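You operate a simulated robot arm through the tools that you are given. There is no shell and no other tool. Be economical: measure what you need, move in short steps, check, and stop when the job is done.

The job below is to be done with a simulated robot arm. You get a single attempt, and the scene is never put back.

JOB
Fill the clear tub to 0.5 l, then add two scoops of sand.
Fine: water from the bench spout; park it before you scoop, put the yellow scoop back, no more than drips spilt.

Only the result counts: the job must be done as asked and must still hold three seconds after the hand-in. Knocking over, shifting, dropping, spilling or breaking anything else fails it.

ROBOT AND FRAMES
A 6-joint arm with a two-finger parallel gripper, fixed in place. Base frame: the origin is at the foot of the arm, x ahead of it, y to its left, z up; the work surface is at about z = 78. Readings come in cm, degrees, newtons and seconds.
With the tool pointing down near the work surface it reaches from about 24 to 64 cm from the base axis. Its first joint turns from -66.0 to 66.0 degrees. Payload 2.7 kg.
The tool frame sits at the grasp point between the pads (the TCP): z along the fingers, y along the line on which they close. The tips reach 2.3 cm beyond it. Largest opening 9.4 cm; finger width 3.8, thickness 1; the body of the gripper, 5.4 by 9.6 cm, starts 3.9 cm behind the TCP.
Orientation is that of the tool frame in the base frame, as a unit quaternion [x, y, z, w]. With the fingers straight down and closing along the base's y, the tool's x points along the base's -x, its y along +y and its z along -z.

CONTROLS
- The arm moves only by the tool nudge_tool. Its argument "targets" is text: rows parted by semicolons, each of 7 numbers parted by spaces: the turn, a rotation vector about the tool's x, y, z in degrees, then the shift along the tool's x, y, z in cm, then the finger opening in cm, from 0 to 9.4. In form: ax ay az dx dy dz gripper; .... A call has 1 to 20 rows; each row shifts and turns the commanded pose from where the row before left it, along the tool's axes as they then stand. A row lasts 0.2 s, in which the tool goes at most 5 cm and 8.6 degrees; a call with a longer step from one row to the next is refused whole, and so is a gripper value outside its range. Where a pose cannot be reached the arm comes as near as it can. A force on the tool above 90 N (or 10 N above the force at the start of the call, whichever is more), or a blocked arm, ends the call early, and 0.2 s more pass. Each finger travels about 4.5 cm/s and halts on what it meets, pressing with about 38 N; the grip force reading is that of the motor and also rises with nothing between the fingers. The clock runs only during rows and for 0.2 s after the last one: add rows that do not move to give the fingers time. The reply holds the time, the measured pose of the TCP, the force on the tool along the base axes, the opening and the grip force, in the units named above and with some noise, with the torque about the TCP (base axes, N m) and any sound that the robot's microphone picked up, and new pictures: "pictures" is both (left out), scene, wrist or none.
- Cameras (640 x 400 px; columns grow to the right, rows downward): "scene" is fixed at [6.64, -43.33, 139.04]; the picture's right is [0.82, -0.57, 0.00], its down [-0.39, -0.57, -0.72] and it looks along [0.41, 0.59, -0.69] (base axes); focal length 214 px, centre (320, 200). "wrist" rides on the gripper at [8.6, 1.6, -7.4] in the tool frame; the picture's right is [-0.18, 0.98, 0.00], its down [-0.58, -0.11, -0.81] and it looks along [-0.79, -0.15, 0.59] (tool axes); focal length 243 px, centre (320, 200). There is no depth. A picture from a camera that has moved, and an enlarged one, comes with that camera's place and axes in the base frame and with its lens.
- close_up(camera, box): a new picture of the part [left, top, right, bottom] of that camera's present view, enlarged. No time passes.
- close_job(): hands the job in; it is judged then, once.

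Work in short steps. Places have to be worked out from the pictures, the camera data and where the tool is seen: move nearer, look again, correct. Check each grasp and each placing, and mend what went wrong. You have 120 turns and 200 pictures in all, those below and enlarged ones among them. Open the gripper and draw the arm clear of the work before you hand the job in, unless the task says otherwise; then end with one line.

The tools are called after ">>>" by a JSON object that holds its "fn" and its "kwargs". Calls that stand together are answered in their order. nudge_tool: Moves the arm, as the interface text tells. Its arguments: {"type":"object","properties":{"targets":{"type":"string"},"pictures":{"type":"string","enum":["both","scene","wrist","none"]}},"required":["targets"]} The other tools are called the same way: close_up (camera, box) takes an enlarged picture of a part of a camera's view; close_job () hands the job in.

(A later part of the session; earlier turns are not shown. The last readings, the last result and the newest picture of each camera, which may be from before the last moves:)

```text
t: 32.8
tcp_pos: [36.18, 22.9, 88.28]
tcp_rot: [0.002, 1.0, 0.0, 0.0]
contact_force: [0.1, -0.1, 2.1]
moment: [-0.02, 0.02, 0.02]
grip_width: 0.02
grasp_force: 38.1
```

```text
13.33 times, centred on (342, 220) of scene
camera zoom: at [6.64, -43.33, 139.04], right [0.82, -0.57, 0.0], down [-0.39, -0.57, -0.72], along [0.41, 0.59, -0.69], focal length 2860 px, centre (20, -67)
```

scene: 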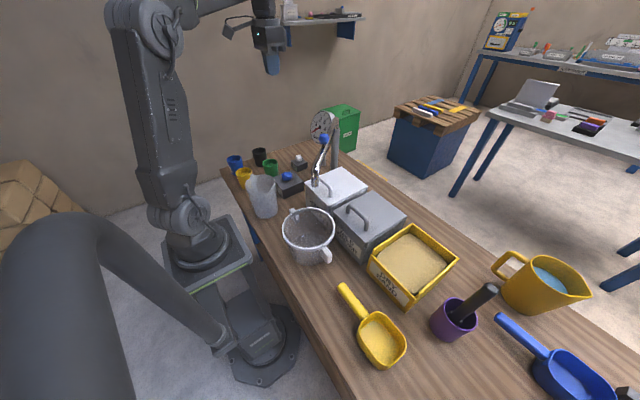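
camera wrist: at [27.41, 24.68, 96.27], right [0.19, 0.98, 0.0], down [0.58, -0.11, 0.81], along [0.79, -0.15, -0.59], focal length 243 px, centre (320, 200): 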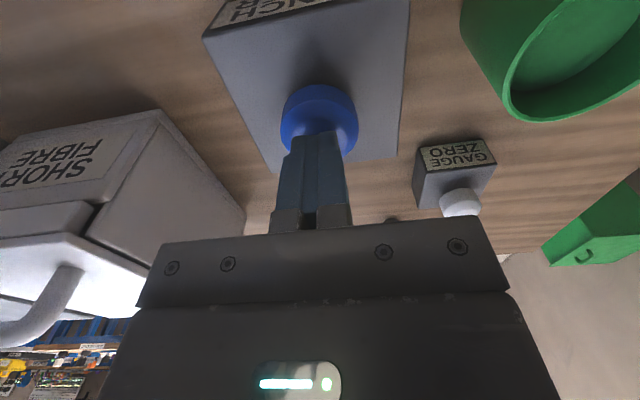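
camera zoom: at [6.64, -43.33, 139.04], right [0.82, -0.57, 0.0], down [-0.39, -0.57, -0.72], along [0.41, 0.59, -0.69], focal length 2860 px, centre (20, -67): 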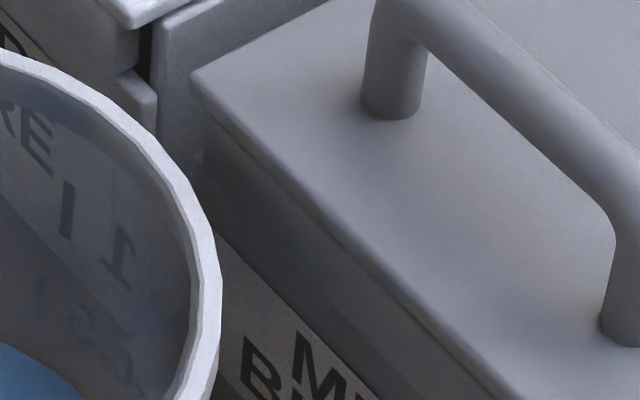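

The strokes beside the numbers look like the letter "l" ("0.5 l"), not tick lines. I'll release the button and go look at the marks from the robot side with the wrist camera.

>>> {"fn": "nudge_tool", "kwargs": {"targets": "0 0 0 0 0 -1 0; 0 0 0 0 0 -4 0; 0 0 0 0 0 -4.5 0; 0 0 0 0 0 -4.5 0; 0 0 0 0 0 -4.5 0; 0 0 0 0 0 -4.5 0; 0 0 0 0 0 -4.5 0; 0 0 0 0 -4.5 -2 0; 0 0 0 0 -4.5 0 0; 0 0 0 0 -4.5 0 0; 0 0 0 0 -4.5 0 0; 0 0 0 0 -4.5 0 0; 0 0 0 0 -4.5 0 0; 0 0 0 0 -4 0 0; 0 0 0 0 0 0 0", "pictures": "none"}}

>>> {"fn": "close_up", "kwargs": {"camera": "scene", "box": [270, 180, 360, 270]}}

```text
t: 36.0
tcp_pos: [36.03, -7.98, 117.58]
tcp_rot: [0.001, 1.0, 0.0, -0.001]
contact_force: [0.4, 0.5, -0.2]
moment: [0.02, 0.03, 0.03]
grip_width: 0.01
grasp_force: 37.9
```

```text
4.44 times, centred on (315, 225) of scene
camera zoom: at [6.64, -43.33, 139.04], right [0.82, -0.57, 0.0], down [-0.39, -0.57, -0.72], along [0.41, 0.59, -0.69], focal length 953 px, centre (342, 89)
```

zoom: 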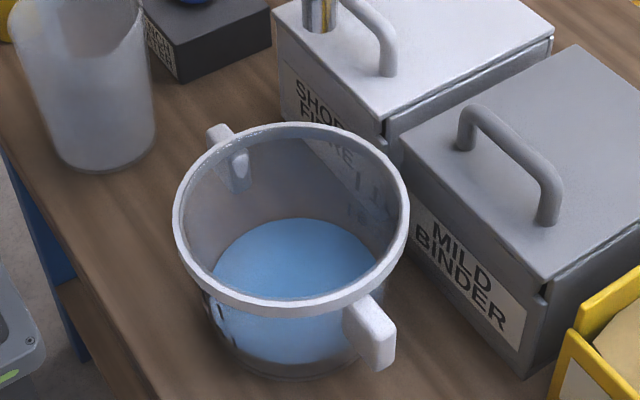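

I'll move back and tilt so the wrist camera sees the inside of the tub's far wall with its mirrored marks.

>>> {"fn": "nudge_tool", "kwargs": {"targets": "0 0 0 4 0 0 0; 0 8 0 3 0 0 0; 0 8 0 0 0 0 0; 0 8 0 0 0 0 0; 0 0 0 0 0 0 0", "pictures": "wrist"}}

>>> {"fn": "close_up", "kwargs": {"camera": "wrist", "box": [230, 0, 430, 125]}}

```text
t: 37.2
tcp_pos: [28.89, -8.07, 117.59]
tcp_rot: [0.001, 0.978, 0.0, -0.208]
contact_force: [0.0, 0.1, 0.4]
moment: [0.0, 0.03, 0.01]
grip_width: 0.01
grasp_force: 37.7
camera wrist: at [24.16, -6.34, 127.93], right [0.17, 0.98, -0.08], down [0.86, -0.11, 0.5], along [0.48, -0.15, -0.86], focal length 243 px, centre (320, 200)
```

wrist: 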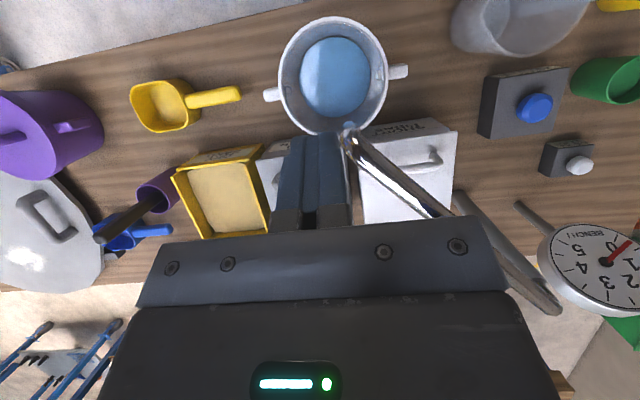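

```text
3.20 times, centred on (330, 62) of wrist
camera zoom: at [24.16, -6.34, 127.93], right [0.17, 0.98, -0.08], down [0.86, -0.11, 0.5], along [0.48, -0.15, -0.86], focal length 776 px, centre (288, 640)
```

zoom: 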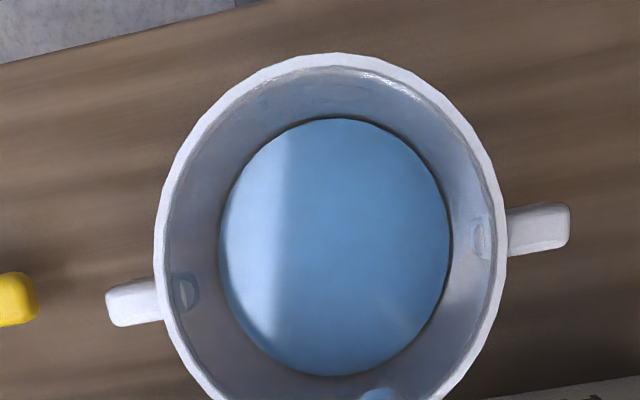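

That view is too steep. I'll check the gauge once, and look at the wall from the +x side: rise a little, level, move to about (42,-14.5), turning the tool so its camera faces back to the tub.

>>> {"fn": "close_up", "kwargs": {"camera": "wrist", "box": [530, 210, 640, 320]}}

>>> {"fn": "nudge_tool", "kwargs": {"targets": "0 -8 0 0 0 -1 0; 0 -8 0 0 0 0 0; 0 -8 0 0 0 0 0; 0 0 0 -4.5 -2 0 0; 0 0 0 -4.5 -2 0 0; 0 0 0 -4.5 -2 0 0; 0 0 -8 0 0 0 0; 0 0 -8 0 0 0 0; 0 0 -8 0 0 0 0; 0 0 -8 0 0 0 0; 0 0 -8 0 0 0 0; 0 0 -8 0 0 0 0; 0 0 -8 0 0 0 0; 0 0 -8 0 0 0 0; 0 0 -8 0 0 0 0; 0 0 -8 0 0 0 0; 0 0 -8 0 0 0 0; 0 0 0 0 0 0 0", "pictures": "wrist"}}

```text
3.64 times, centred on (585, 265) of wrist
camera zoom: at [24.16, -6.34, 127.93], right [0.17, 0.98, -0.08], down [0.86, -0.11, 0.5], along [0.48, -0.15, -0.86], focal length 882 px, centre (-644, -36)
```

zoom: 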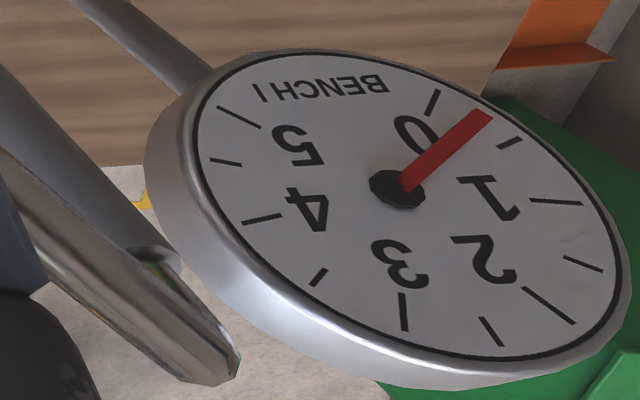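

```text
t: 41.0
tcp_pos: [42.89, -13.92, 118.61]
tcp_rot: [-0.694, 0.72, 0.0, 0.001]
contact_force: [0.4, -0.8, 0.1]
moment: [-0.02, 0.04, 0.0]
grip_width: 0.0
grasp_force: 37.7
camera wrist: at [41.01, -22.53, 126.05], right [-0.98, 0.22, 0.0], down [0.13, 0.58, 0.81], along [0.18, 0.79, -0.59], focal length 243 px, centre (320, 200)
```

wrist: 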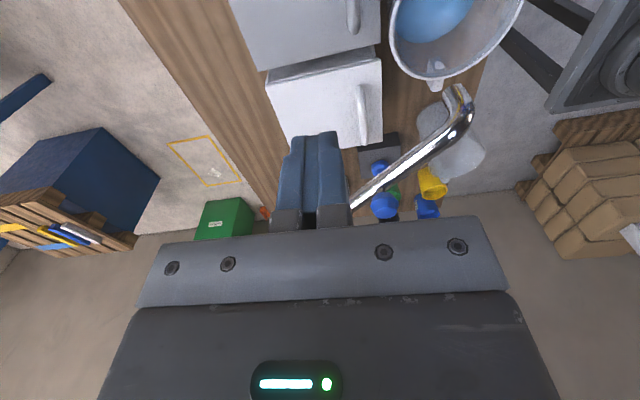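

The dial reads "BENCH l", a litre totaliser that started at 0 and now shows about 0.3. I'll read it precisely from the scene camera, and look at the tub from here.

>>> {"fn": "close_up", "kwargs": {"camera": "scene", "box": [312, 108, 337, 138]}}

>>> {"fn": "close_up", "kwargs": {"camera": "wrist", "box": [370, 0, 540, 100]}}

```text
13.33 times, centred on (324, 123) of scene
camera zoom: at [6.64, -43.33, 139.04], right [0.82, -0.57, 0.0], down [-0.39, -0.57, -0.72], along [0.41, 0.59, -0.69], focal length 2860 px, centre (260, 1227)
```

zoom: 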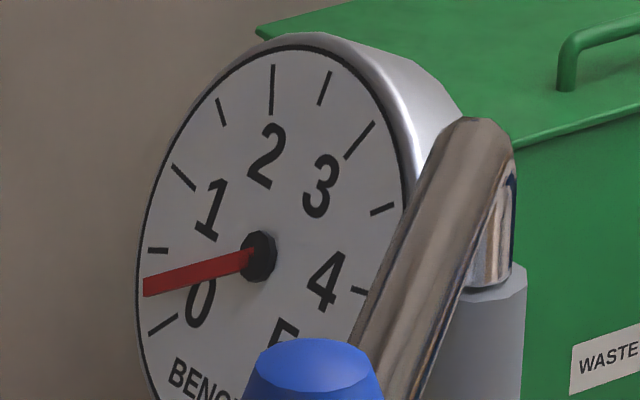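

```text
3.76 times, centred on (455, 50) of wrist
camera zoom: at [41.01, -22.53, 126.05], right [-0.98, 0.22, 0.0], down [0.13, 0.58, 0.81], along [0.18, 0.79, -0.59], focal length 913 px, centre (-188, 765)
```

zoom: 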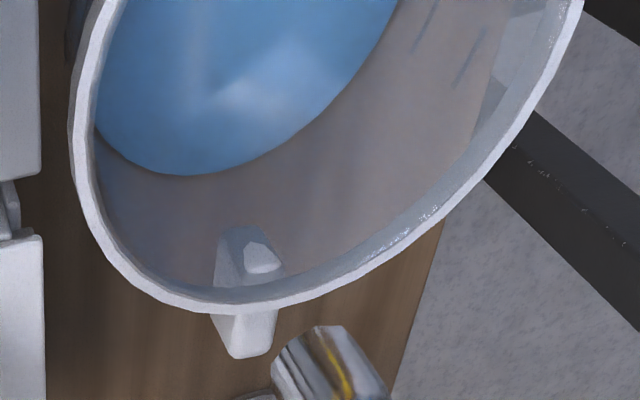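

The wall dashes are circumferential (0.5 and 1 l), and the water is still below 0.5; the dial shows about 0.26. I'll return to the button and continue.

>>> {"fn": "nudge_tool", "kwargs": {"targets": "0 0 8 0 0 0 0; 0 0 8 0 0 0 0; 0 0 8 0 0 0 0; 0 0 8 0 0 0 0; 0 0 8 0 0 0 0; 0 0 8 0 0 0 0; 0 0 8 0 0 0 0; 0 0 8 0 0 0 0; 0 0 8 0 0 0 0; 0 0 8 0 0 0 0; 0 0 8 0 0 0 0; 0 0 0 0.8 4.6 0 0; 0 0 0 0.8 4.6 0 0; 0 0 0 0.8 4.6 0 0; 0 0 0 0.8 4.6 0 0; 0 0 0 0.8 4.6 0 0; 0 0 0 0.8 4.6 0 0; 0 0 0 0.8 4.6 0 0; 0 0 0 0.8 4.6 0 0; 0 0 0 0 0 0 0", "pictures": "none"}}

```text
t: 45.2
tcp_pos: [36.67, 22.92, 118.62]
tcp_rot: [0.002, 1.0, 0.0, 0.0]
contact_force: [0.7, -0.6, 0.3]
moment: [-0.06, -0.01, 0.03]
grip_width: 0.0
grasp_force: 37.9
```

Above the button again. I'll descend 29.7 cm to just over it, then press and hold ~2 s in the same call.

>>> {"fn": "nudge_tool", "kwargs": {"targets": "0 0 0 0.6 0.1 4.5 0; 0 0 0 0 0 4.5 0; 0 0 0 0 0 4.5 0; 0 0 0 0 0 4.5 0; 0 0 0 0 0 4.5 0; 0 0 0 0 0 4.2 0; 0 0 0 0 0 2.9 0; 0 0 0 0 0 0 0; 0 0 0 0 0 0.9 0; 0 0 0 0 0 0 0; 0 0 0 0 0 0 0; 0 0 0 0 0 0 0; 0 0 0 0 0 0 0; 0 0 0 0 0 0 0; 0 0 0 0 0 0 0; 0 0 0 0 0 0 0; 0 0 0 0 0 0 0; 0 0 0 0 0 0 0; 0 0 0 0 0 0 0; 0 0 0 0 0 0 0", "pictures": "none"}}

>>> {"fn": "close_up", "kwargs": {"camera": "scene", "box": [312, 108, 337, 138]}}

>>> {"fn": "close_up", "kwargs": {"camera": "scene", "box": [260, 140, 380, 270]}}

```text
t: 49.4
tcp_pos: [35.95, 22.83, 87.93]
tcp_rot: [0.003, 1.0, 0.0, 0.0]
contact_force: [0.2, -0.8, 1.9]
moment: [-0.02, -0.01, 0.01]
grip_width: 0.0
grasp_force: 37.7
```

```text
13.33 times, centred on (324, 123) of scene
camera zoom: at [6.64, -43.34, 139.04], right [0.82, -0.57, 0.0], down [-0.39, -0.57, -0.72], along [0.41, 0.59, -0.69], focal length 2860 px, centre (260, 1227)
```

zoom: 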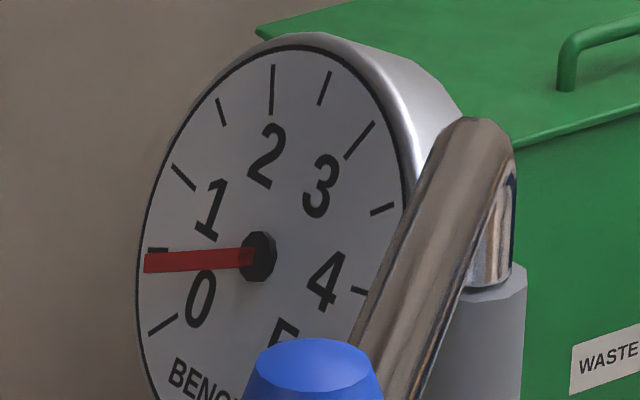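

```text
3.08 times, centred on (320, 205) of scene
camera zoom: at [6.64, -43.34, 139.04], right [0.82, -0.57, 0.0], down [-0.39, -0.57, -0.72], along [0.41, 0.59, -0.69], focal length 660 px, centre (320, 185)
```

zoom: 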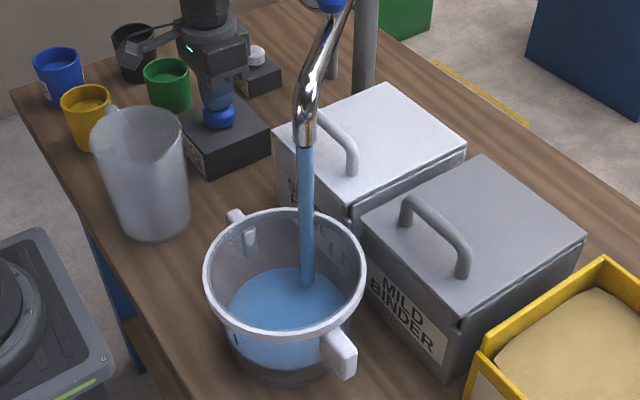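

The dial climbed quickly to about 0.41. Checking the tub level before any more time passes.

>>> {"fn": "close_up", "kwargs": {"camera": "scene", "box": [275, 200, 345, 270]}}

>>> {"fn": "close_up", "kwargs": {"camera": "scene", "box": [290, 235, 335, 270]}}

```text
5.71 times, centred on (310, 235) of scene
camera zoom: at [6.64, -43.34, 139.04], right [0.82, -0.57, 0.0], down [-0.39, -0.57, -0.72], along [0.41, 0.59, -0.69], focal length 1226 px, centre (377, 0)
```

zoom: 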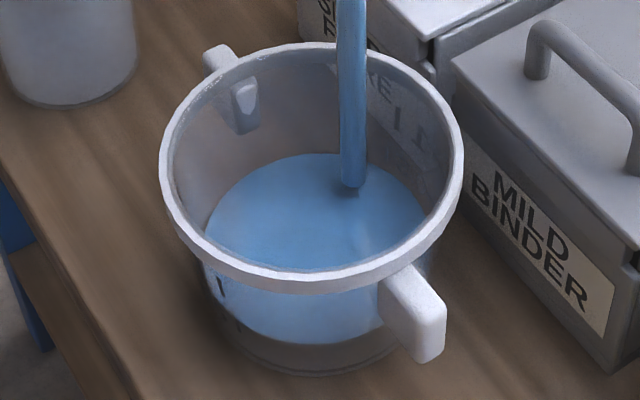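

```text
11.43 times, centred on (312, 252) of scene
camera zoom: at [6.64, -43.34, 139.04], right [0.82, -0.57, 0.0], down [-0.39, -0.57, -0.72], along [0.41, 0.59, -0.69], focal length 2451 px, centre (406, -400)
```

zoom: 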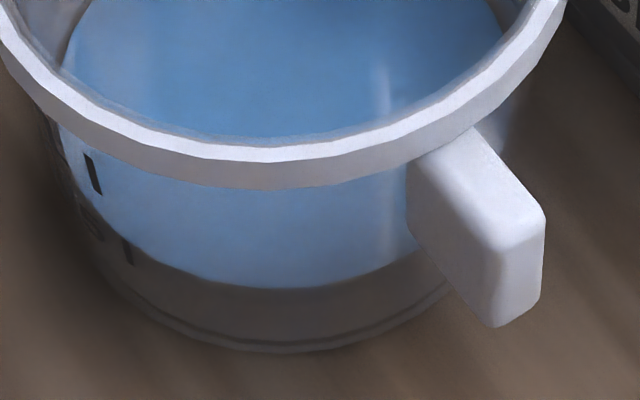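

Level solved from near and far edges is z≈82.0 (~0.41 l), agreeing with the dial. About 0.09 l is still needed, so I'll hold ~0.8 s more, release and re-read.

>>> {"fn": "nudge_tool", "kwargs": {"targets": "0 0 0 0 0 0 0; 0 0 0 0 0 0 0; 0 0 0 0 0 0 0; 0 0 0 0 0 -1 0; 0 0 0 0 0 0 0", "pictures": "none"}}

>>> {"fn": "close_up", "kwargs": {"camera": "scene", "box": [312, 108, 337, 138]}}

>>> {"fn": "close_up", "kwargs": {"camera": "scene", "box": [275, 200, 345, 270]}}

```text
t: 50.6
tcp_pos: [35.99, 22.92, 88.92]
tcp_rot: [0.002, 1.0, 0.001, 0.0]
contact_force: [0.1, -0.1, 0.2]
moment: [-0.02, 0.0, 0.04]
grip_width: 0.0
grasp_force: 38.2
```

```text
13.33 times, centred on (324, 123) of scene
camera zoom: at [6.64, -43.33, 139.04], right [0.82, -0.57, 0.0], down [-0.39, -0.57, -0.72], along [0.41, 0.59, -0.69], focal length 2860 px, centre (260, 1227)
```

zoom: 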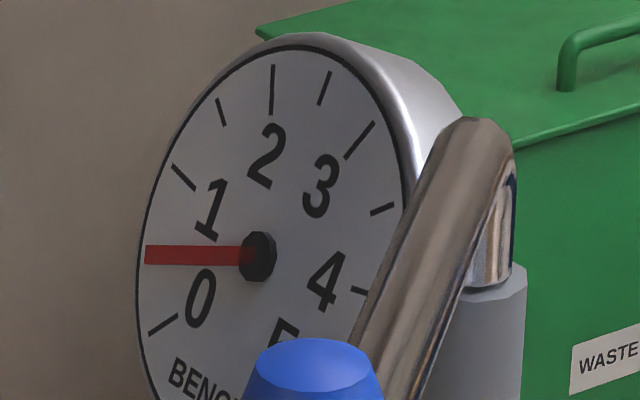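

```text
5.71 times, centred on (310, 235) of scene
camera zoom: at [6.64, -43.33, 139.04], right [0.82, -0.57, 0.0], down [-0.39, -0.57, -0.72], along [0.41, 0.59, -0.69], focal length 1226 px, centre (377, 0)
```

zoom: 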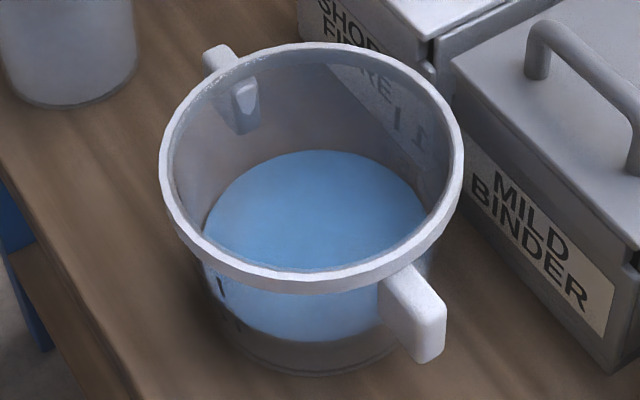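

Dial about 0.465 and pointer nearly on the 0.5 tick. One short press of about 0.5 s should finish.

>>> {"fn": "nudge_tool", "kwargs": {"targets": "0 0 0 0 0 1 0; 0 0 0 0 0 0 0; 0 0 0 0 0 -1 0; 0 0 0 0 0 0 0", "pictures": "none"}}

>>> {"fn": "close_up", "kwargs": {"camera": "scene", "box": [314, 118, 328, 134]}}

>>> {"fn": "close_up", "kwargs": {"camera": "scene", "box": [275, 200, 345, 270]}}

```text
t: 51.6
tcp_pos: [36.1, 22.86, 88.98]
tcp_rot: [0.001, 1.0, 0.001, 0.0]
contact_force: [-0.3, -0.8, -0.9]
moment: [-0.03, -0.01, 0.0]
grip_width: 0.02
grasp_force: 38.1
```

```text
16.00 times, centred on (321, 126) of scene
camera zoom: at [6.64, -43.33, 139.04], right [0.82, -0.57, 0.0], down [-0.39, -0.57, -0.72], along [0.41, 0.59, -0.69], focal length 3432 px, centre (304, 1384)
```

zoom: 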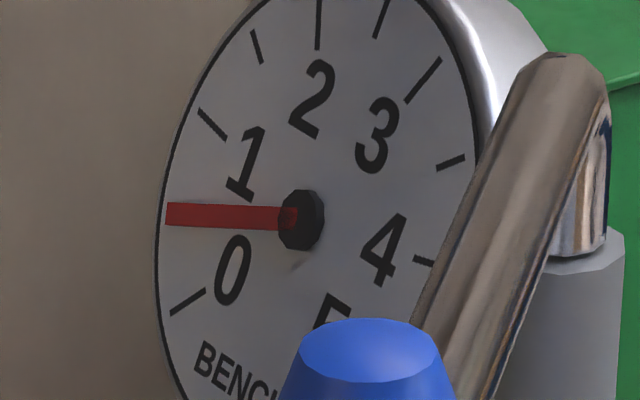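

```text
5.71 times, centred on (310, 235) of scene
camera zoom: at [6.64, -43.33, 139.04], right [0.82, -0.57, 0.0], down [-0.39, -0.57, -0.72], along [0.41, 0.59, -0.69], focal length 1226 px, centre (377, 0)
```

zoom: 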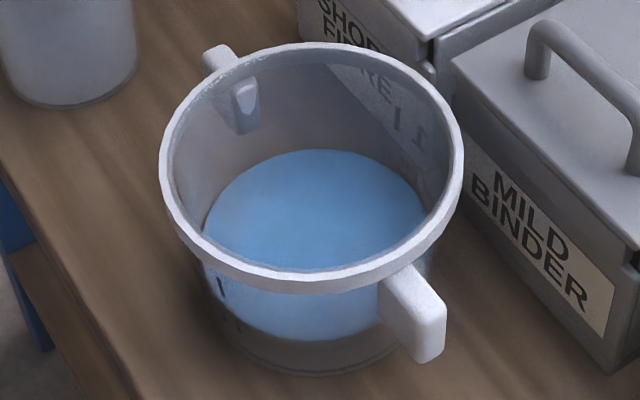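

Dial ≈0.48 and geometry (z≈82.5) agrees. One more identical short tap brings it to ~0.50.

>>> {"fn": "nudge_tool", "kwargs": {"targets": "0 0 0 0 0 1 0; 0 0 0 0 0 0 0; 0 0 0 0 0 -1 0; 0 0 0 0 0 0 0; 0 0 0 0 0 0 0", "pictures": "none"}}

>>> {"fn": "close_up", "kwargs": {"camera": "scene", "box": [314, 118, 328, 134]}}

```text
t: 52.8
tcp_pos: [36.17, 22.98, 88.92]
tcp_rot: [0.002, 1.0, 0.0, 0.0]
contact_force: [-0.6, 0.6, 0.2]
moment: [0.05, -0.03, -0.01]
grip_width: 0.0
grasp_force: 37.6
```

```text
16.00 times, centred on (321, 126) of scene
camera zoom: at [6.64, -43.33, 139.04], right [0.82, -0.57, 0.0], down [-0.39, -0.57, -0.72], along [0.41, 0.59, -0.69], focal length 3432 px, centre (304, 1384)
```

zoom: 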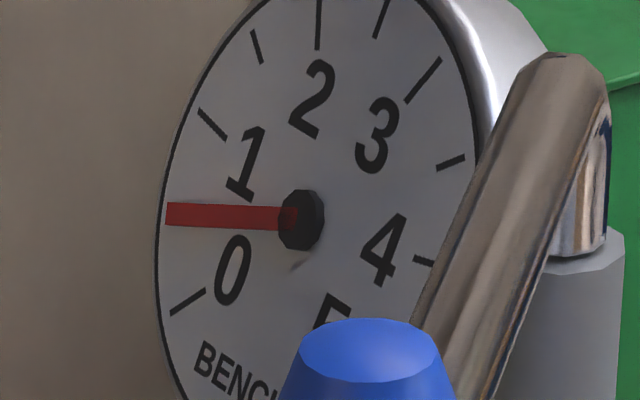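

The tap was too short to flow. I'll hold one row longer.

>>> {"fn": "nudge_tool", "kwargs": {"targets": "0 0 0 0 0 1 0; 0 0 0 0 0 0 0; 0 0 0 0 0 0 0; 0 0 0 0 0 -1 0; 0 0 0 0 0 0 0; 0 0 0 0 0 0 0", "pictures": "none"}}

>>> {"fn": "close_up", "kwargs": {"camera": "scene", "box": [314, 118, 328, 134]}}

```text
t: 54.2
tcp_pos: [36.01, 22.86, 88.94]
tcp_rot: [0.001, 1.0, 0.0, 0.0]
contact_force: [-0.1, -0.7, -1.0]
moment: [0.0, 0.01, -0.03]
grip_width: 0.02
grasp_force: 37.7
```

```text
16.00 times, centred on (321, 126) of scene
camera zoom: at [6.64, -43.33, 139.04], right [0.82, -0.57, 0.0], down [-0.39, -0.57, -0.72], along [0.41, 0.59, -0.69], focal length 3432 px, centre (304, 1384)
```

zoom: 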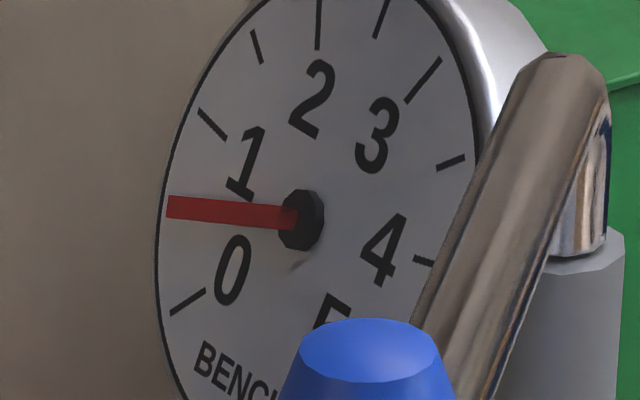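

The dial is now on 0.50. I'll rise and go above the knob to swing the spout back, keeping yaw aligned with the pipe.

>>> {"fn": "nudge_tool", "kwargs": {"targets": "0 0 0 0 0 -2 0; 0 0 0 0 0 -4.5 0; 0 0 0 0 0 -4.5 0; 0 0 0 0 0 -4.5 0; 0 0 0 0 0 -4.5 0; 0 0 0 0 0 -4.5 0; 0 0 0 0 0 -4.5 0; 0 0 0 0 0 -4.5 0; 0 0 0 -0.8 -4.4 0 2; 0 0 0 -0.8 -4.4 0 4; 0 0 0 -0.8 -4.4 0 6; 0 0 0 -0.8 -4.4 0 6; 0 0 0 -0.2 -4.2 0 6; 0 0 -7.7 0 0 0 6; 0 0 -7.7 0 0 0 6; 0 0 -7.7 0 0 0 6; 0 0 -7.7 0 0 0 6; 0 0 -7.7 0 0 0 6; 0 0 -7.7 0 0 0 6; 0 0 0 0 0 0 6"}}

```text
t: 58.4
tcp_pos: [39.3, 1.1, 122.55]
tcp_rot: [-0.392, 0.92, 0.0, 0.001]
contact_force: [-0.2, -0.5, 0.0]
moment: [-0.01, 0.01, 0.0]
grip_width: 6.0
grasp_force: 0.0
camera wrist: at [32.14, -4.03, 130.09], right [-0.58, 0.81, 0.0], down [0.48, 0.34, 0.81], along [0.66, 0.47, -0.59], focal length 243 px, centre (320, 200)
```

scene: 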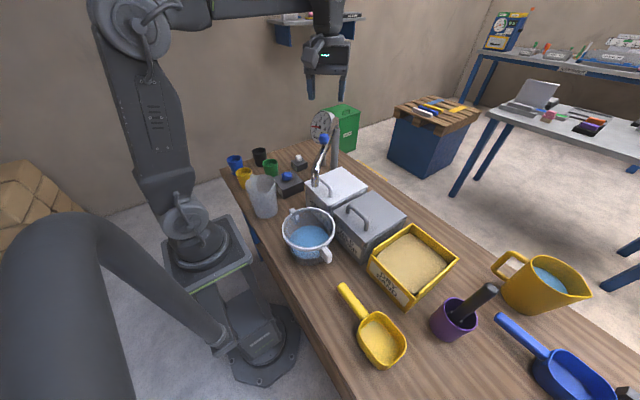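
wrist: 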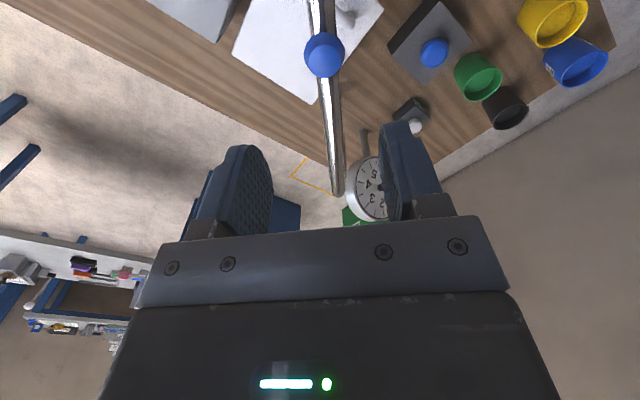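

The knob sits 0.5 cm toward tool +y. I'll descend over it and swing back to the original parked angle.

>>> {"fn": "nudge_tool", "kwargs": {"targets": "0 0 0 0 0.5 4 6; 0 0 0 0 0 4 6; 0 0 0 0 0 2.5 6; 0 0 0 0 0 1.5 6; 0 0 0 0 0 0 4.4; 0 0 0 0 0 0 4.4; 0 0 4 0 1.46 0 4.4; 0 0 4 0 1.46 0 4.4; 0 0 4 0 1.46 0 4.4; 0 0 4 0 1.46 0 4.4; 0 0 4 0.05 1.46 0 4.4; 0 0 4 0.05 1.46 0 4.4; 0 0 0 0 0 0 4.4"}}

```text
t: 61.2
tcp_pos: [33.73, 8.53, 110.62]
tcp_rot: [-0.191, 0.982, 0.0, 0.0]
contact_force: [-0.1, 0.0, 0.0]
moment: [-0.03, -0.01, -0.02]
grip_width: 4.43
grasp_force: 0.1
camera wrist: at [25.06, 6.78, 118.03], right [-0.2, 0.98, 0.0], down [0.58, 0.12, 0.81], along [0.79, 0.16, -0.59], focal length 243 px, centre (320, 200)
```

scene: 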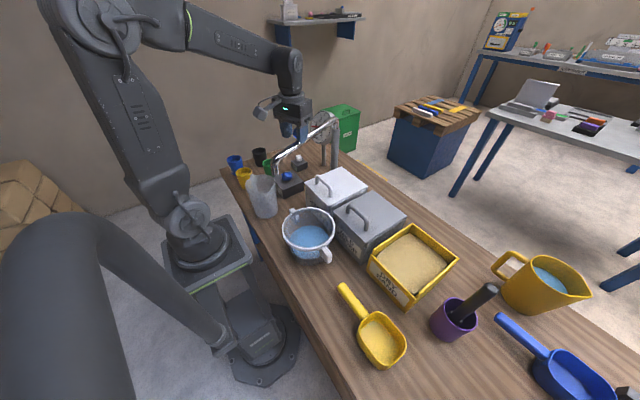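
wrist: 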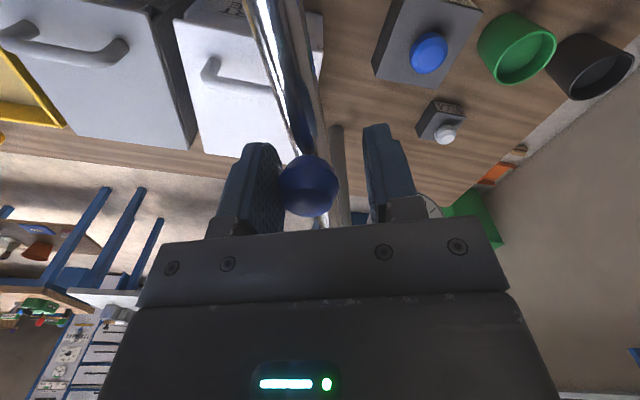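

The cage tracks; radius is 0.5 too long, so I'll correct that and finish the swing.

>>> {"fn": "nudge_tool", "kwargs": {"targets": "0 0 4 -0.4 1.46 0 4.4; 0 0 4 0 1.46 0 4.4; 0 0 4 0 1.46 0 4.4; 0 0 4 0 1.46 0 4.4; 0 0 4 0 1.46 0 4.4; 0 0 2 0 0.9 0 4.4; 0 0 0 0 0 0 4.4"}}

>>> {"fn": "close_up", "kwargs": {"camera": "scene", "box": [215, 90, 375, 190]}}

```text
t: 62.8
tcp_pos: [32.28, 16.52, 110.61]
tcp_rot: [0.0, 1.0, 0.0, 0.001]
contact_force: [0.1, -0.6, -0.3]
moment: [0.0, 0.01, 0.01]
grip_width: 4.42
grasp_force: 0.5
camera wrist: at [23.7, 18.2, 118.09], right [0.18, 0.98, 0.0], down [0.58, -0.11, 0.81], along [0.79, -0.15, -0.59], focal length 243 px, centre (320, 200)
```

scene: 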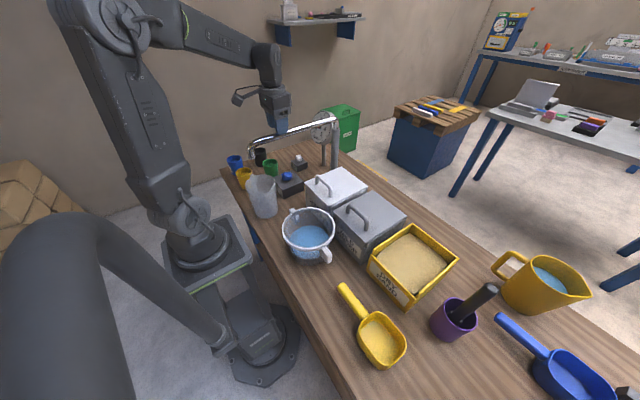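
wrist: 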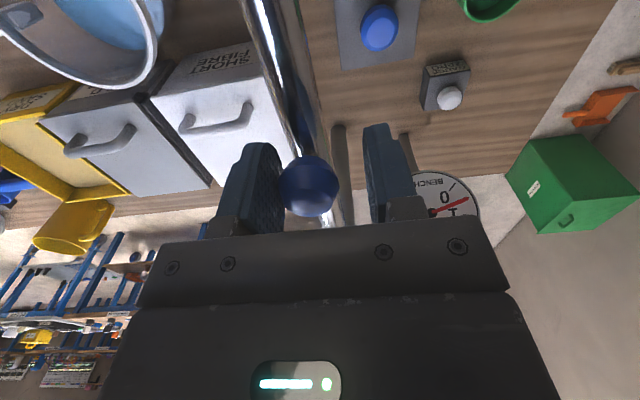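

```text
4.00 times, centred on (295, 140) of scene
camera zoom: at [6.64, -43.33, 139.04], right [0.82, -0.57, 0.0], down [-0.39, -0.57, -0.72], along [0.41, 0.59, -0.69], focal length 858 px, centre (420, 440)
```

zoom: 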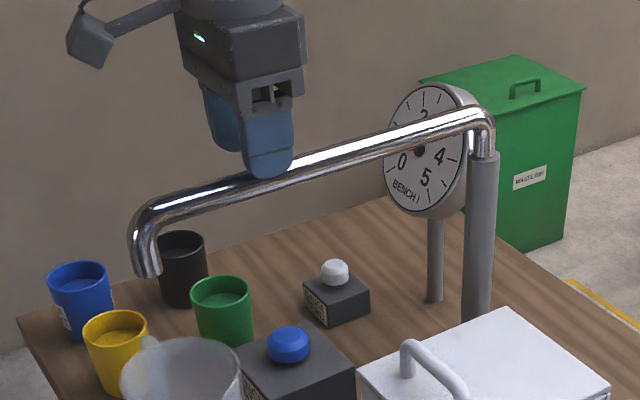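

The spout is back exactly at its parked position. I'll release, rise, check the dial, then head for the scoop, which lies near x≈26 with handle end y≈-26 and bowl tip y≈-48.

>>> {"fn": "nudge_tool", "kwargs": {"targets": "0 0 0 0 0 0 6; 0 0 0 0 0 0 6; 0 0 0 0 0 -4 6; 0 0 0 0 0 -4 6; 0 0 0 0 0 -3 6; 0 0 0 0.5 -4.5 0 6; 0 0 0 0.5 -4.5 0 6; 0 0 0 0.5 -4.5 0 6; 0 0 0 0.5 -4.5 0 6; 0 0 0 0.5 -4.5 0 6; 0 0 0 0.5 -4.5 0 6; 0 0 0 0.5 -4.5 0 6; 0 0 0 0.5 -4.5 0 6; 0 0 0 0 0 0 6", "pictures": "none"}}

>>> {"fn": "nudge_tool", "kwargs": {"targets": "0 0 7.5 0 0 0 6; 0 0 7.5 0 0 0 6; 0 0 7.5 0 0 0 6; 0 0 7.5 0 0 0 6; 0 0 7.5 0 0 0 6; 0 0 7.5 0 0 0 6; 0 0 7.5 0 0 0 6; 0 0 7.5 0 0 0 6; 0 0 7.5 0 0 0 6; 0 0 7.5 0 0 0 6; 0 0 7.5 0 0 0 6; 0 0 7.5 0 0 0 6; 0 0 0 0 0 0 6"}}

>>> {"fn": "close_up", "kwargs": {"camera": "scene", "box": [314, 118, 328, 134]}}

```text
t: 65.8
tcp_pos: [28.37, -19.26, 121.73]
tcp_rot: [-0.001, 1.0, -0.001, 0.0]
contact_force: [0.0, 0.0, 0.1]
moment: [0.03, 0.0, -0.03]
grip_width: 5.97
grasp_force: 0.1
```

```text
t: 68.6
tcp_pos: [28.38, -19.52, 121.61]
tcp_rot: [0.708, 0.706, 0.0, 0.0]
contact_force: [-0.8, -0.1, -0.7]
moment: [0.01, 0.0, -0.05]
grip_width: 6.0
grasp_force: 0.1
camera wrist: at [30.03, -10.75, 129.03], right [0.98, -0.19, 0.0], down [-0.11, -0.58, 0.81], along [-0.15, -0.79, -0.59], focal length 243 px, centre (320, 200)
```

scene: 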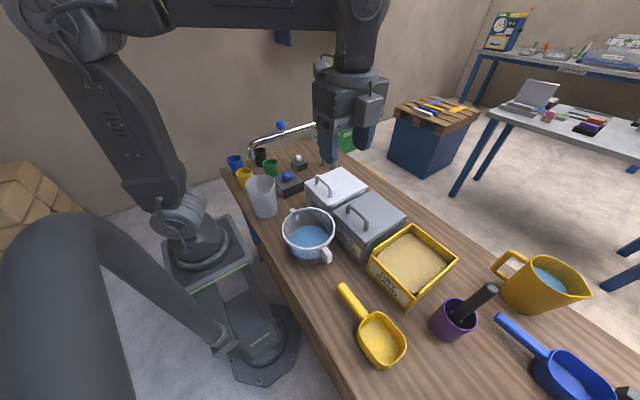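
wrist: 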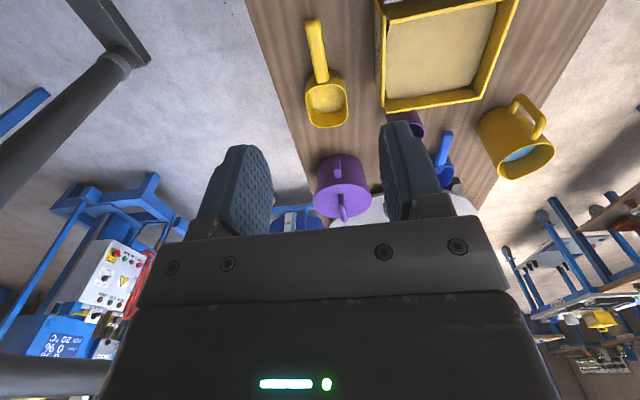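

```text
16.00 times, centred on (321, 126) of scene
camera zoom: at [6.64, -43.33, 139.04], right [0.82, -0.57, 0.0], down [-0.39, -0.57, -0.72], along [0.41, 0.59, -0.69], focal length 3432 px, centre (304, 1384)
```

zoom: 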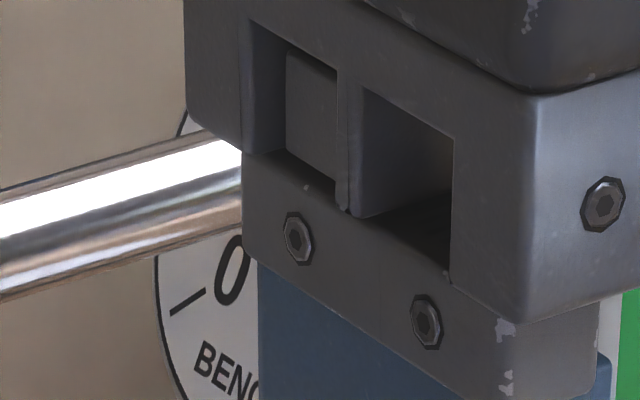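

The handle runs from (25.9,-25.4) to (25.8,-35.3), almost exactly along −y, so the tool yaw fits. I'll move closer for handle height and tilt.

>>> {"fn": "nudge_tool", "kwargs": {"targets": "0 0 0 0 2.4 4.5 6; 0 0 0 0 0 4.5 6; 0 0 0 0 0 4.5 6; 0 0 0 0 0 4.5 5; 0 0 0 -2 0 3 5; 0 0 0 -2 0 0 5; 0 0 0 0 0 0 5", "pictures": "wrist"}}

>>> {"fn": "close_up", "kwargs": {"camera": "scene", "box": [300, 230, 430, 380]}}

```text
refused: row 1 steps farther than a row can; nothing moved
```

```text
2.67 times, centred on (365, 305) of scene
camera zoom: at [6.64, -43.33, 139.04], right [0.82, -0.57, 0.0], down [-0.39, -0.57, -0.72], along [0.41, 0.59, -0.69], focal length 572 px, centre (200, -80)
```

zoom: 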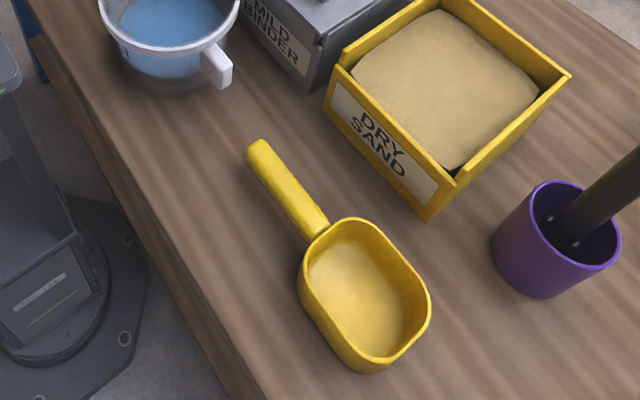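

Correcting signs and step size: tool y is base +x here.

>>> {"fn": "nudge_tool", "kwargs": {"targets": "0 0 0 0 -2.4 4 6; 0 0 0 0 0 4.5 6; 0 0 0 0 0 4.5 6; 0 0 0 -2 0 4 5; 0 0 0 -2 0 3 5; 0 0 0 -1 0 0 5; 0 0 0 0 0 0 5", "pictures": "wrist"}}

>>> {"fn": "close_up", "kwargs": {"camera": "scene", "box": [300, 210, 430, 380]}}

```text
t: 70.2
tcp_pos: [26.08, -24.44, 101.46]
tcp_rot: [0.707, 0.707, 0.0, 0.0]
contact_force: [0.3, 0.5, -0.6]
moment: [-0.02, 0.02, -0.04]
grip_width: 4.99
grasp_force: 0.1
camera wrist: at [27.65, -15.8, 109.0], right [0.98, -0.18, 0.0], down [-0.11, -0.58, 0.81], along [-0.15, -0.79, -0.59], focal length 243 px, centre (320, 200)
```

wrist: 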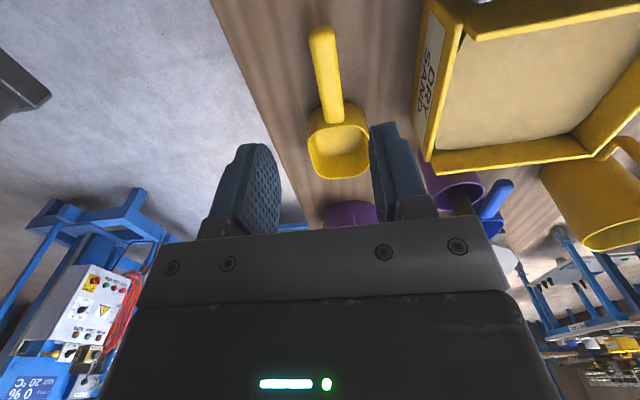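

```text
2.35 times, centred on (365, 295) of scene
camera zoom: at [6.64, -43.33, 139.04], right [0.82, -0.57, 0.0], down [-0.39, -0.57, -0.72], along [0.41, 0.59, -0.69], focal length 505 px, centre (214, -24)
```

zoom: 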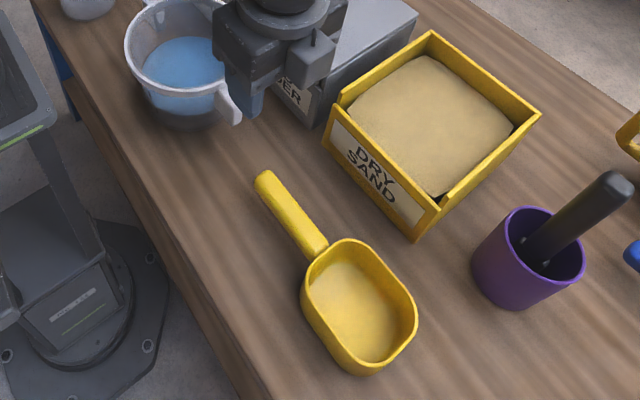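

Handle centre line is about z≈81, x≈26.2, y from -26 to -34.7. I'll go to y=-31 and descend to z≈85 first.

>>> {"fn": "nudge_tool", "kwargs": {"targets": "0 0 0 -4 0.1 0 5; 0 0 0 -2.6 0 3 5; 0 0 0 0 0 4.5 5; 0 0 0 0 0 4.5 5; 0 0 0 0 0 4 5; 0 0 0 0 0 0 5", "pictures": "wrist"}}

>>> {"fn": "close_up", "kwargs": {"camera": "scene", "box": [310, 260, 420, 380]}}

```text
t: 71.6
tcp_pos: [25.91, -31.03, 85.69]
tcp_rot: [0.707, 0.707, 0.0, 0.001]
contact_force: [-0.6, 0.4, 0.7]
moment: [0.0, -0.03, 0.0]
grip_width: 5.0
grasp_force: 0.1
camera wrist: at [27.56, -22.42, 93.14], right [0.98, -0.18, 0.0], down [-0.11, -0.58, 0.81], along [-0.15, -0.79, -0.59], focal length 243 px, centre (320, 200)
```

wrist: 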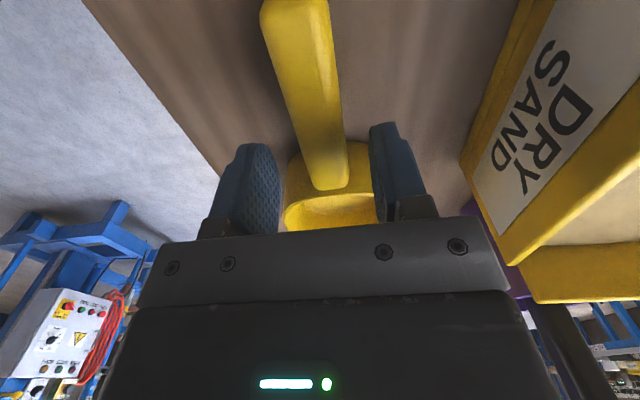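

```text
3.33 times, centred on (365, 320) of scene
camera zoom: at [6.64, -43.33, 139.04], right [0.82, -0.57, 0.0], down [-0.39, -0.57, -0.72], along [0.41, 0.59, -0.69], focal length 715 px, centre (170, -200)
```

zoom: 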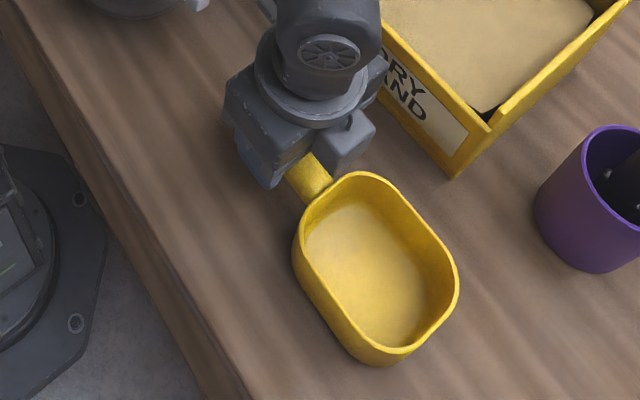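

The handle lies between the open fingers. I'll descend to z≈81.1 and close.

>>> {"fn": "nudge_tool", "kwargs": {"targets": "0 0 0 0 0.2 2.5 5; 0 0 0 0 0 1.8 5; 0 0 0 0 0 0.4 5; 0 0 0 0 0 0 2; 0 0 0 0 0 0 0; 0 0 0 0 0 0 0; 0 0 0 0 0 0 0; 0 0 0 0 0 0 0", "pictures": "wrist"}}

>>> {"fn": "close_up", "kwargs": {"camera": "scene", "box": [310, 260, 420, 380]}}

```text
t: 73.4
tcp_pos: [26.12, -31.07, 80.85]
tcp_rot: [0.707, 0.707, 0.0, 0.0]
contact_force: [0.0, -0.1, 0.1]
moment: [0.03, 0.01, 0.0]
grip_width: 2.54
grasp_force: 37.9
camera wrist: at [27.83, -22.48, 88.45], right [0.98, -0.18, 0.0], down [-0.11, -0.58, 0.81], along [-0.15, -0.79, -0.59], focal length 243 px, centre (320, 200)
```

wrist: 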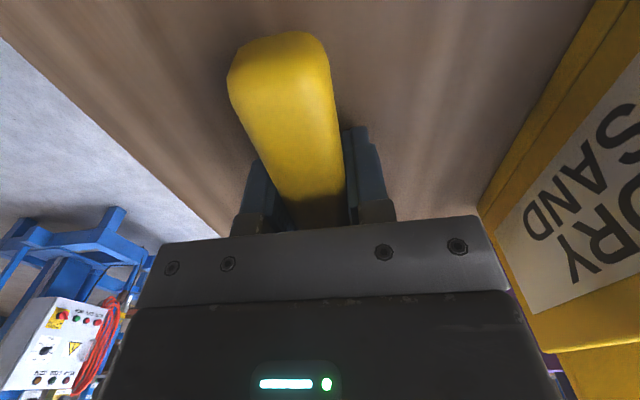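

```text
3.33 times, centred on (365, 320) of scene
camera zoom: at [6.64, -43.33, 139.04], right [0.82, -0.57, 0.0], down [-0.39, -0.57, -0.72], along [0.41, 0.59, -0.69], focal length 715 px, centre (170, -200)
```

zoom: 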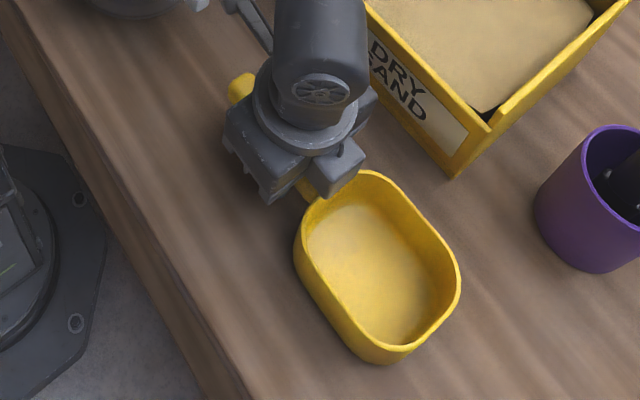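

Gripped at 2.5 cm; original pose to return to is (26.1,-31.1,80.85). I'll lift it straight up and check that it holds.

>>> {"fn": "nudge_tool", "kwargs": {"targets": "0 0 0 0 0 -2 0; 0 0 0 0 0 -4 0; 0 0 0 0 0 -4.5 0; 0 0 0 0 0 -4.5 0; 0 0 0 0 0 -4.5 0; 0 0 0 0 0 0 0", "pictures": "scene"}}

```text
t: 74.8
tcp_pos: [26.44, -30.85, 100.45]
tcp_rot: [0.707, 0.708, 0.0, 0.0]
contact_force: [-0.2, -0.4, -1.4]
moment: [0.05, 0.02, 0.01]
grip_width: 2.56
grasp_force: 38.1
```

scene: 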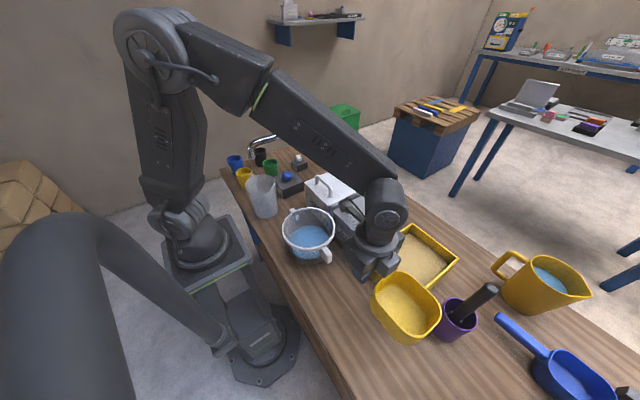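

It holds. I'll raise slightly more and turn so the bowl faces +x, then move to over the sand box.

>>> {"fn": "nudge_tool", "kwargs": {"targets": "0 0 0 0 0 -4.5 0; 0 0 -7.5 0 0 0 0; 0 0 -7.5 0 0 0 0; 0 0 -7.5 0 0 0 0; 0 0 -7.5 0 0 0 0; 0 0 -7.5 0 0 0 0; 0 0 -7.5 0 0 0 0; 0 0 -7.5 0 0 0 0; 0 0 -7.5 0 0 0 0; 0 0 -7.5 0 0 0 0; 0 0 -7.5 0 0 0 0; 0 0 -7.5 0 0 0 0; 0 0 -7.5 0 0 0 0; 0 0 0 -3 -0.4 0 0; 0 0 0 -3 -0.4 0 0; 0 0 0 -3 -0.4 0 0; 0 0 0 0 0 0 0"}}

>>> {"fn": "close_up", "kwargs": {"camera": "scene", "box": [350, 170, 500, 330]}}

```text
t: 78.4
tcp_pos: [35.28, -32.23, 104.81]
tcp_rot: [0.0, 1.0, -0.001, 0.0]
contact_force: [0.4, 0.2, -0.8]
moment: [-0.02, 0.06, 0.01]
grip_width: 2.52
grasp_force: 38.0
camera wrist: at [26.65, -30.7, 112.28], right [0.18, 0.98, 0.0], down [0.58, -0.11, 0.81], along [0.79, -0.15, -0.59], focal length 243 px, centre (320, 200)
```

scene: 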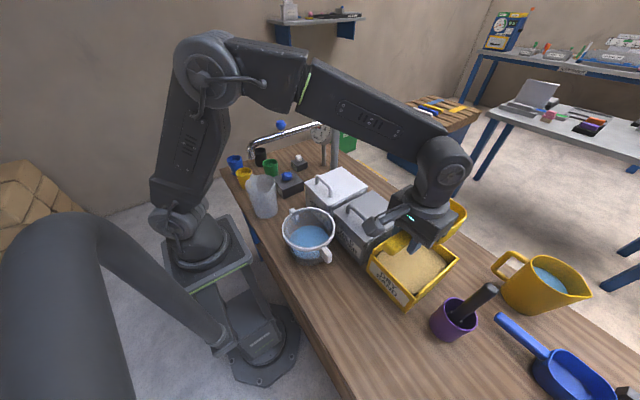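
wrist: 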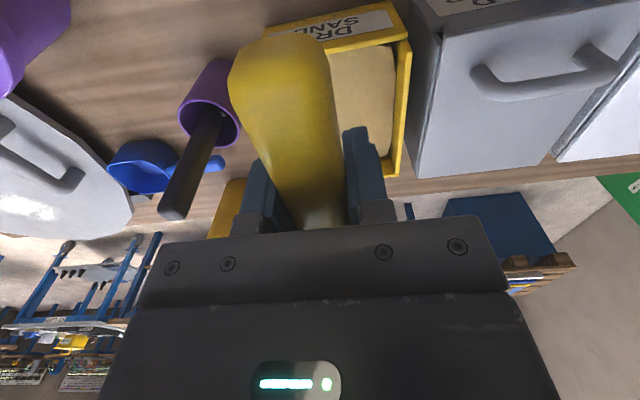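

```text
2.50 times, centred on (425, 250) of scene
camera zoom: at [6.64, -43.33, 139.04], right [0.82, -0.57, 0.0], down [-0.39, -0.57, -0.72], along [0.41, 0.59, -0.69], focal length 536 px, centre (58, 75)
```

zoom: 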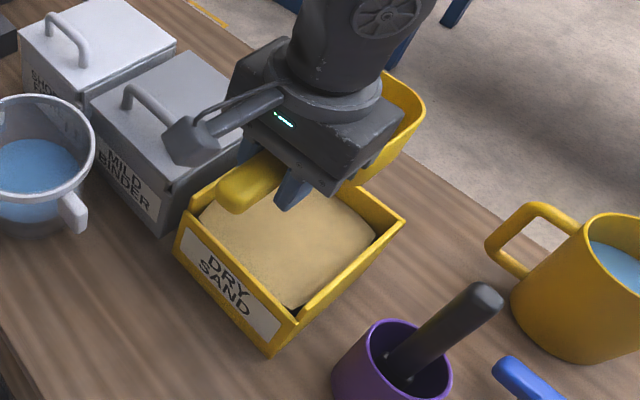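

The bowl is over the box. I'll pitch the scoop 40° nose-down, shift to x≈37.2 and lower to just above the sand, then look.

>>> {"fn": "nudge_tool", "kwargs": {"targets": "0 8 0 -2 0.3 0 0; 0 8 0 0 0 0 0; 0 8 0 0 0 0 0; 0 8 0 0 0 0 0; 0 8 0 0 0 0 0; 0 0 0 -1.6 0 1.9 0; 0 0 0 -1.6 0 1.9 0; 0 0 0 -1.6 0 1.9 0; 0 0 0 0 0 0 0"}}

>>> {"fn": "close_up", "kwargs": {"camera": "scene", "box": [350, 170, 500, 330]}}

```text
t: 80.4
tcp_pos: [37.39, -31.8, 97.27]
tcp_rot: [0.001, 0.94, 0.001, -0.341]
contact_force: [0.1, 0.2, -1.0]
moment: [0.02, 0.02, -0.01]
grip_width: 2.54
grasp_force: 37.9
camera wrist: at [35.49, -30.24, 108.55], right [0.14, 0.98, -0.12], down [0.96, -0.11, 0.24], along [0.23, -0.15, -0.96], focal length 243 px, centre (320, 200)
```

scene: 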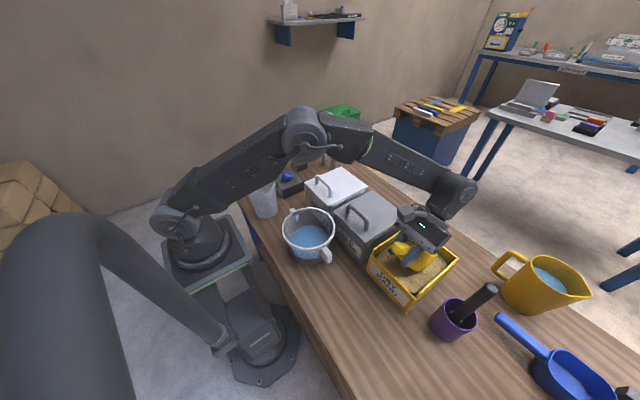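
wrist: 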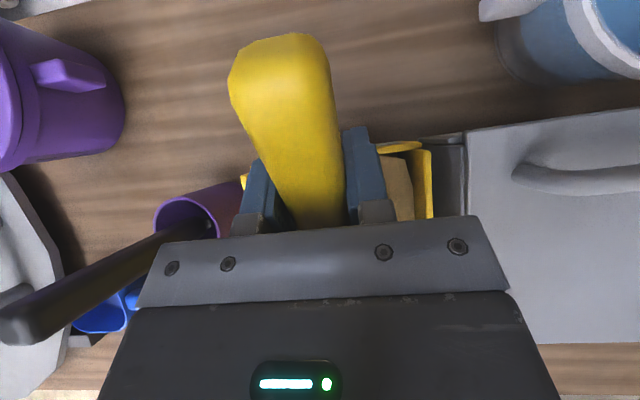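

```text
2.50 times, centred on (425, 250) of scene
camera zoom: at [6.64, -43.33, 139.04], right [0.82, -0.57, 0.0], down [-0.39, -0.57, -0.72], along [0.41, 0.59, -0.69], focal length 536 px, centre (58, 75)
```

zoom: 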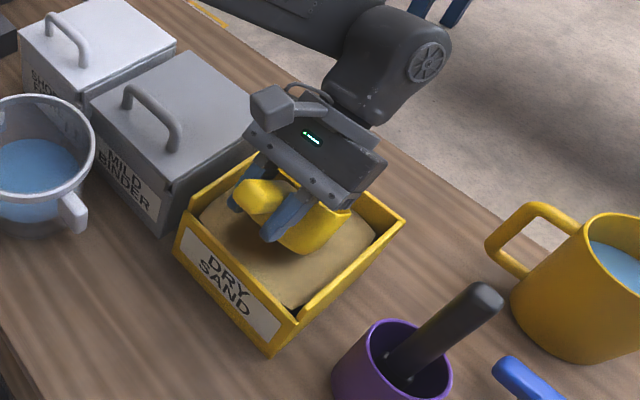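

The bowl hovers just over the sand, well inside the walls. I'll plunge in steps and watch the force.

>>> {"fn": "nudge_tool", "kwargs": {"targets": "0 0 0 -0.96 0 1.15 0; 0 0 0 -0.96 0 1.15 0; 0 0 0 -0.96 0 1.15 0; 0 0 0 0 0 0 0", "pictures": "none"}}

>>> {"fn": "close_up", "kwargs": {"camera": "scene", "box": [360, 190, 480, 310]}}

```text
t: 81.4
tcp_pos: [37.3, -31.82, 92.75]
tcp_rot: [-0.001, 0.939, 0.0, -0.343]
contact_force: [-0.6, -0.4, -2.5]
moment: [-0.02, 0.09, 0.0]
grip_width: 2.54
grasp_force: 37.2
```

```text
3.33 times, centred on (420, 250) of scene
camera zoom: at [6.64, -43.33, 139.04], right [0.82, -0.57, 0.0], down [-0.39, -0.57, -0.72], along [0.41, 0.59, -0.69], focal length 715 px, centre (-13, 33)
```

zoom: 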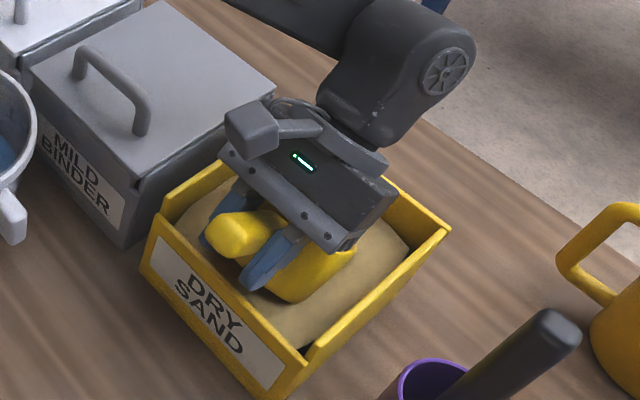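

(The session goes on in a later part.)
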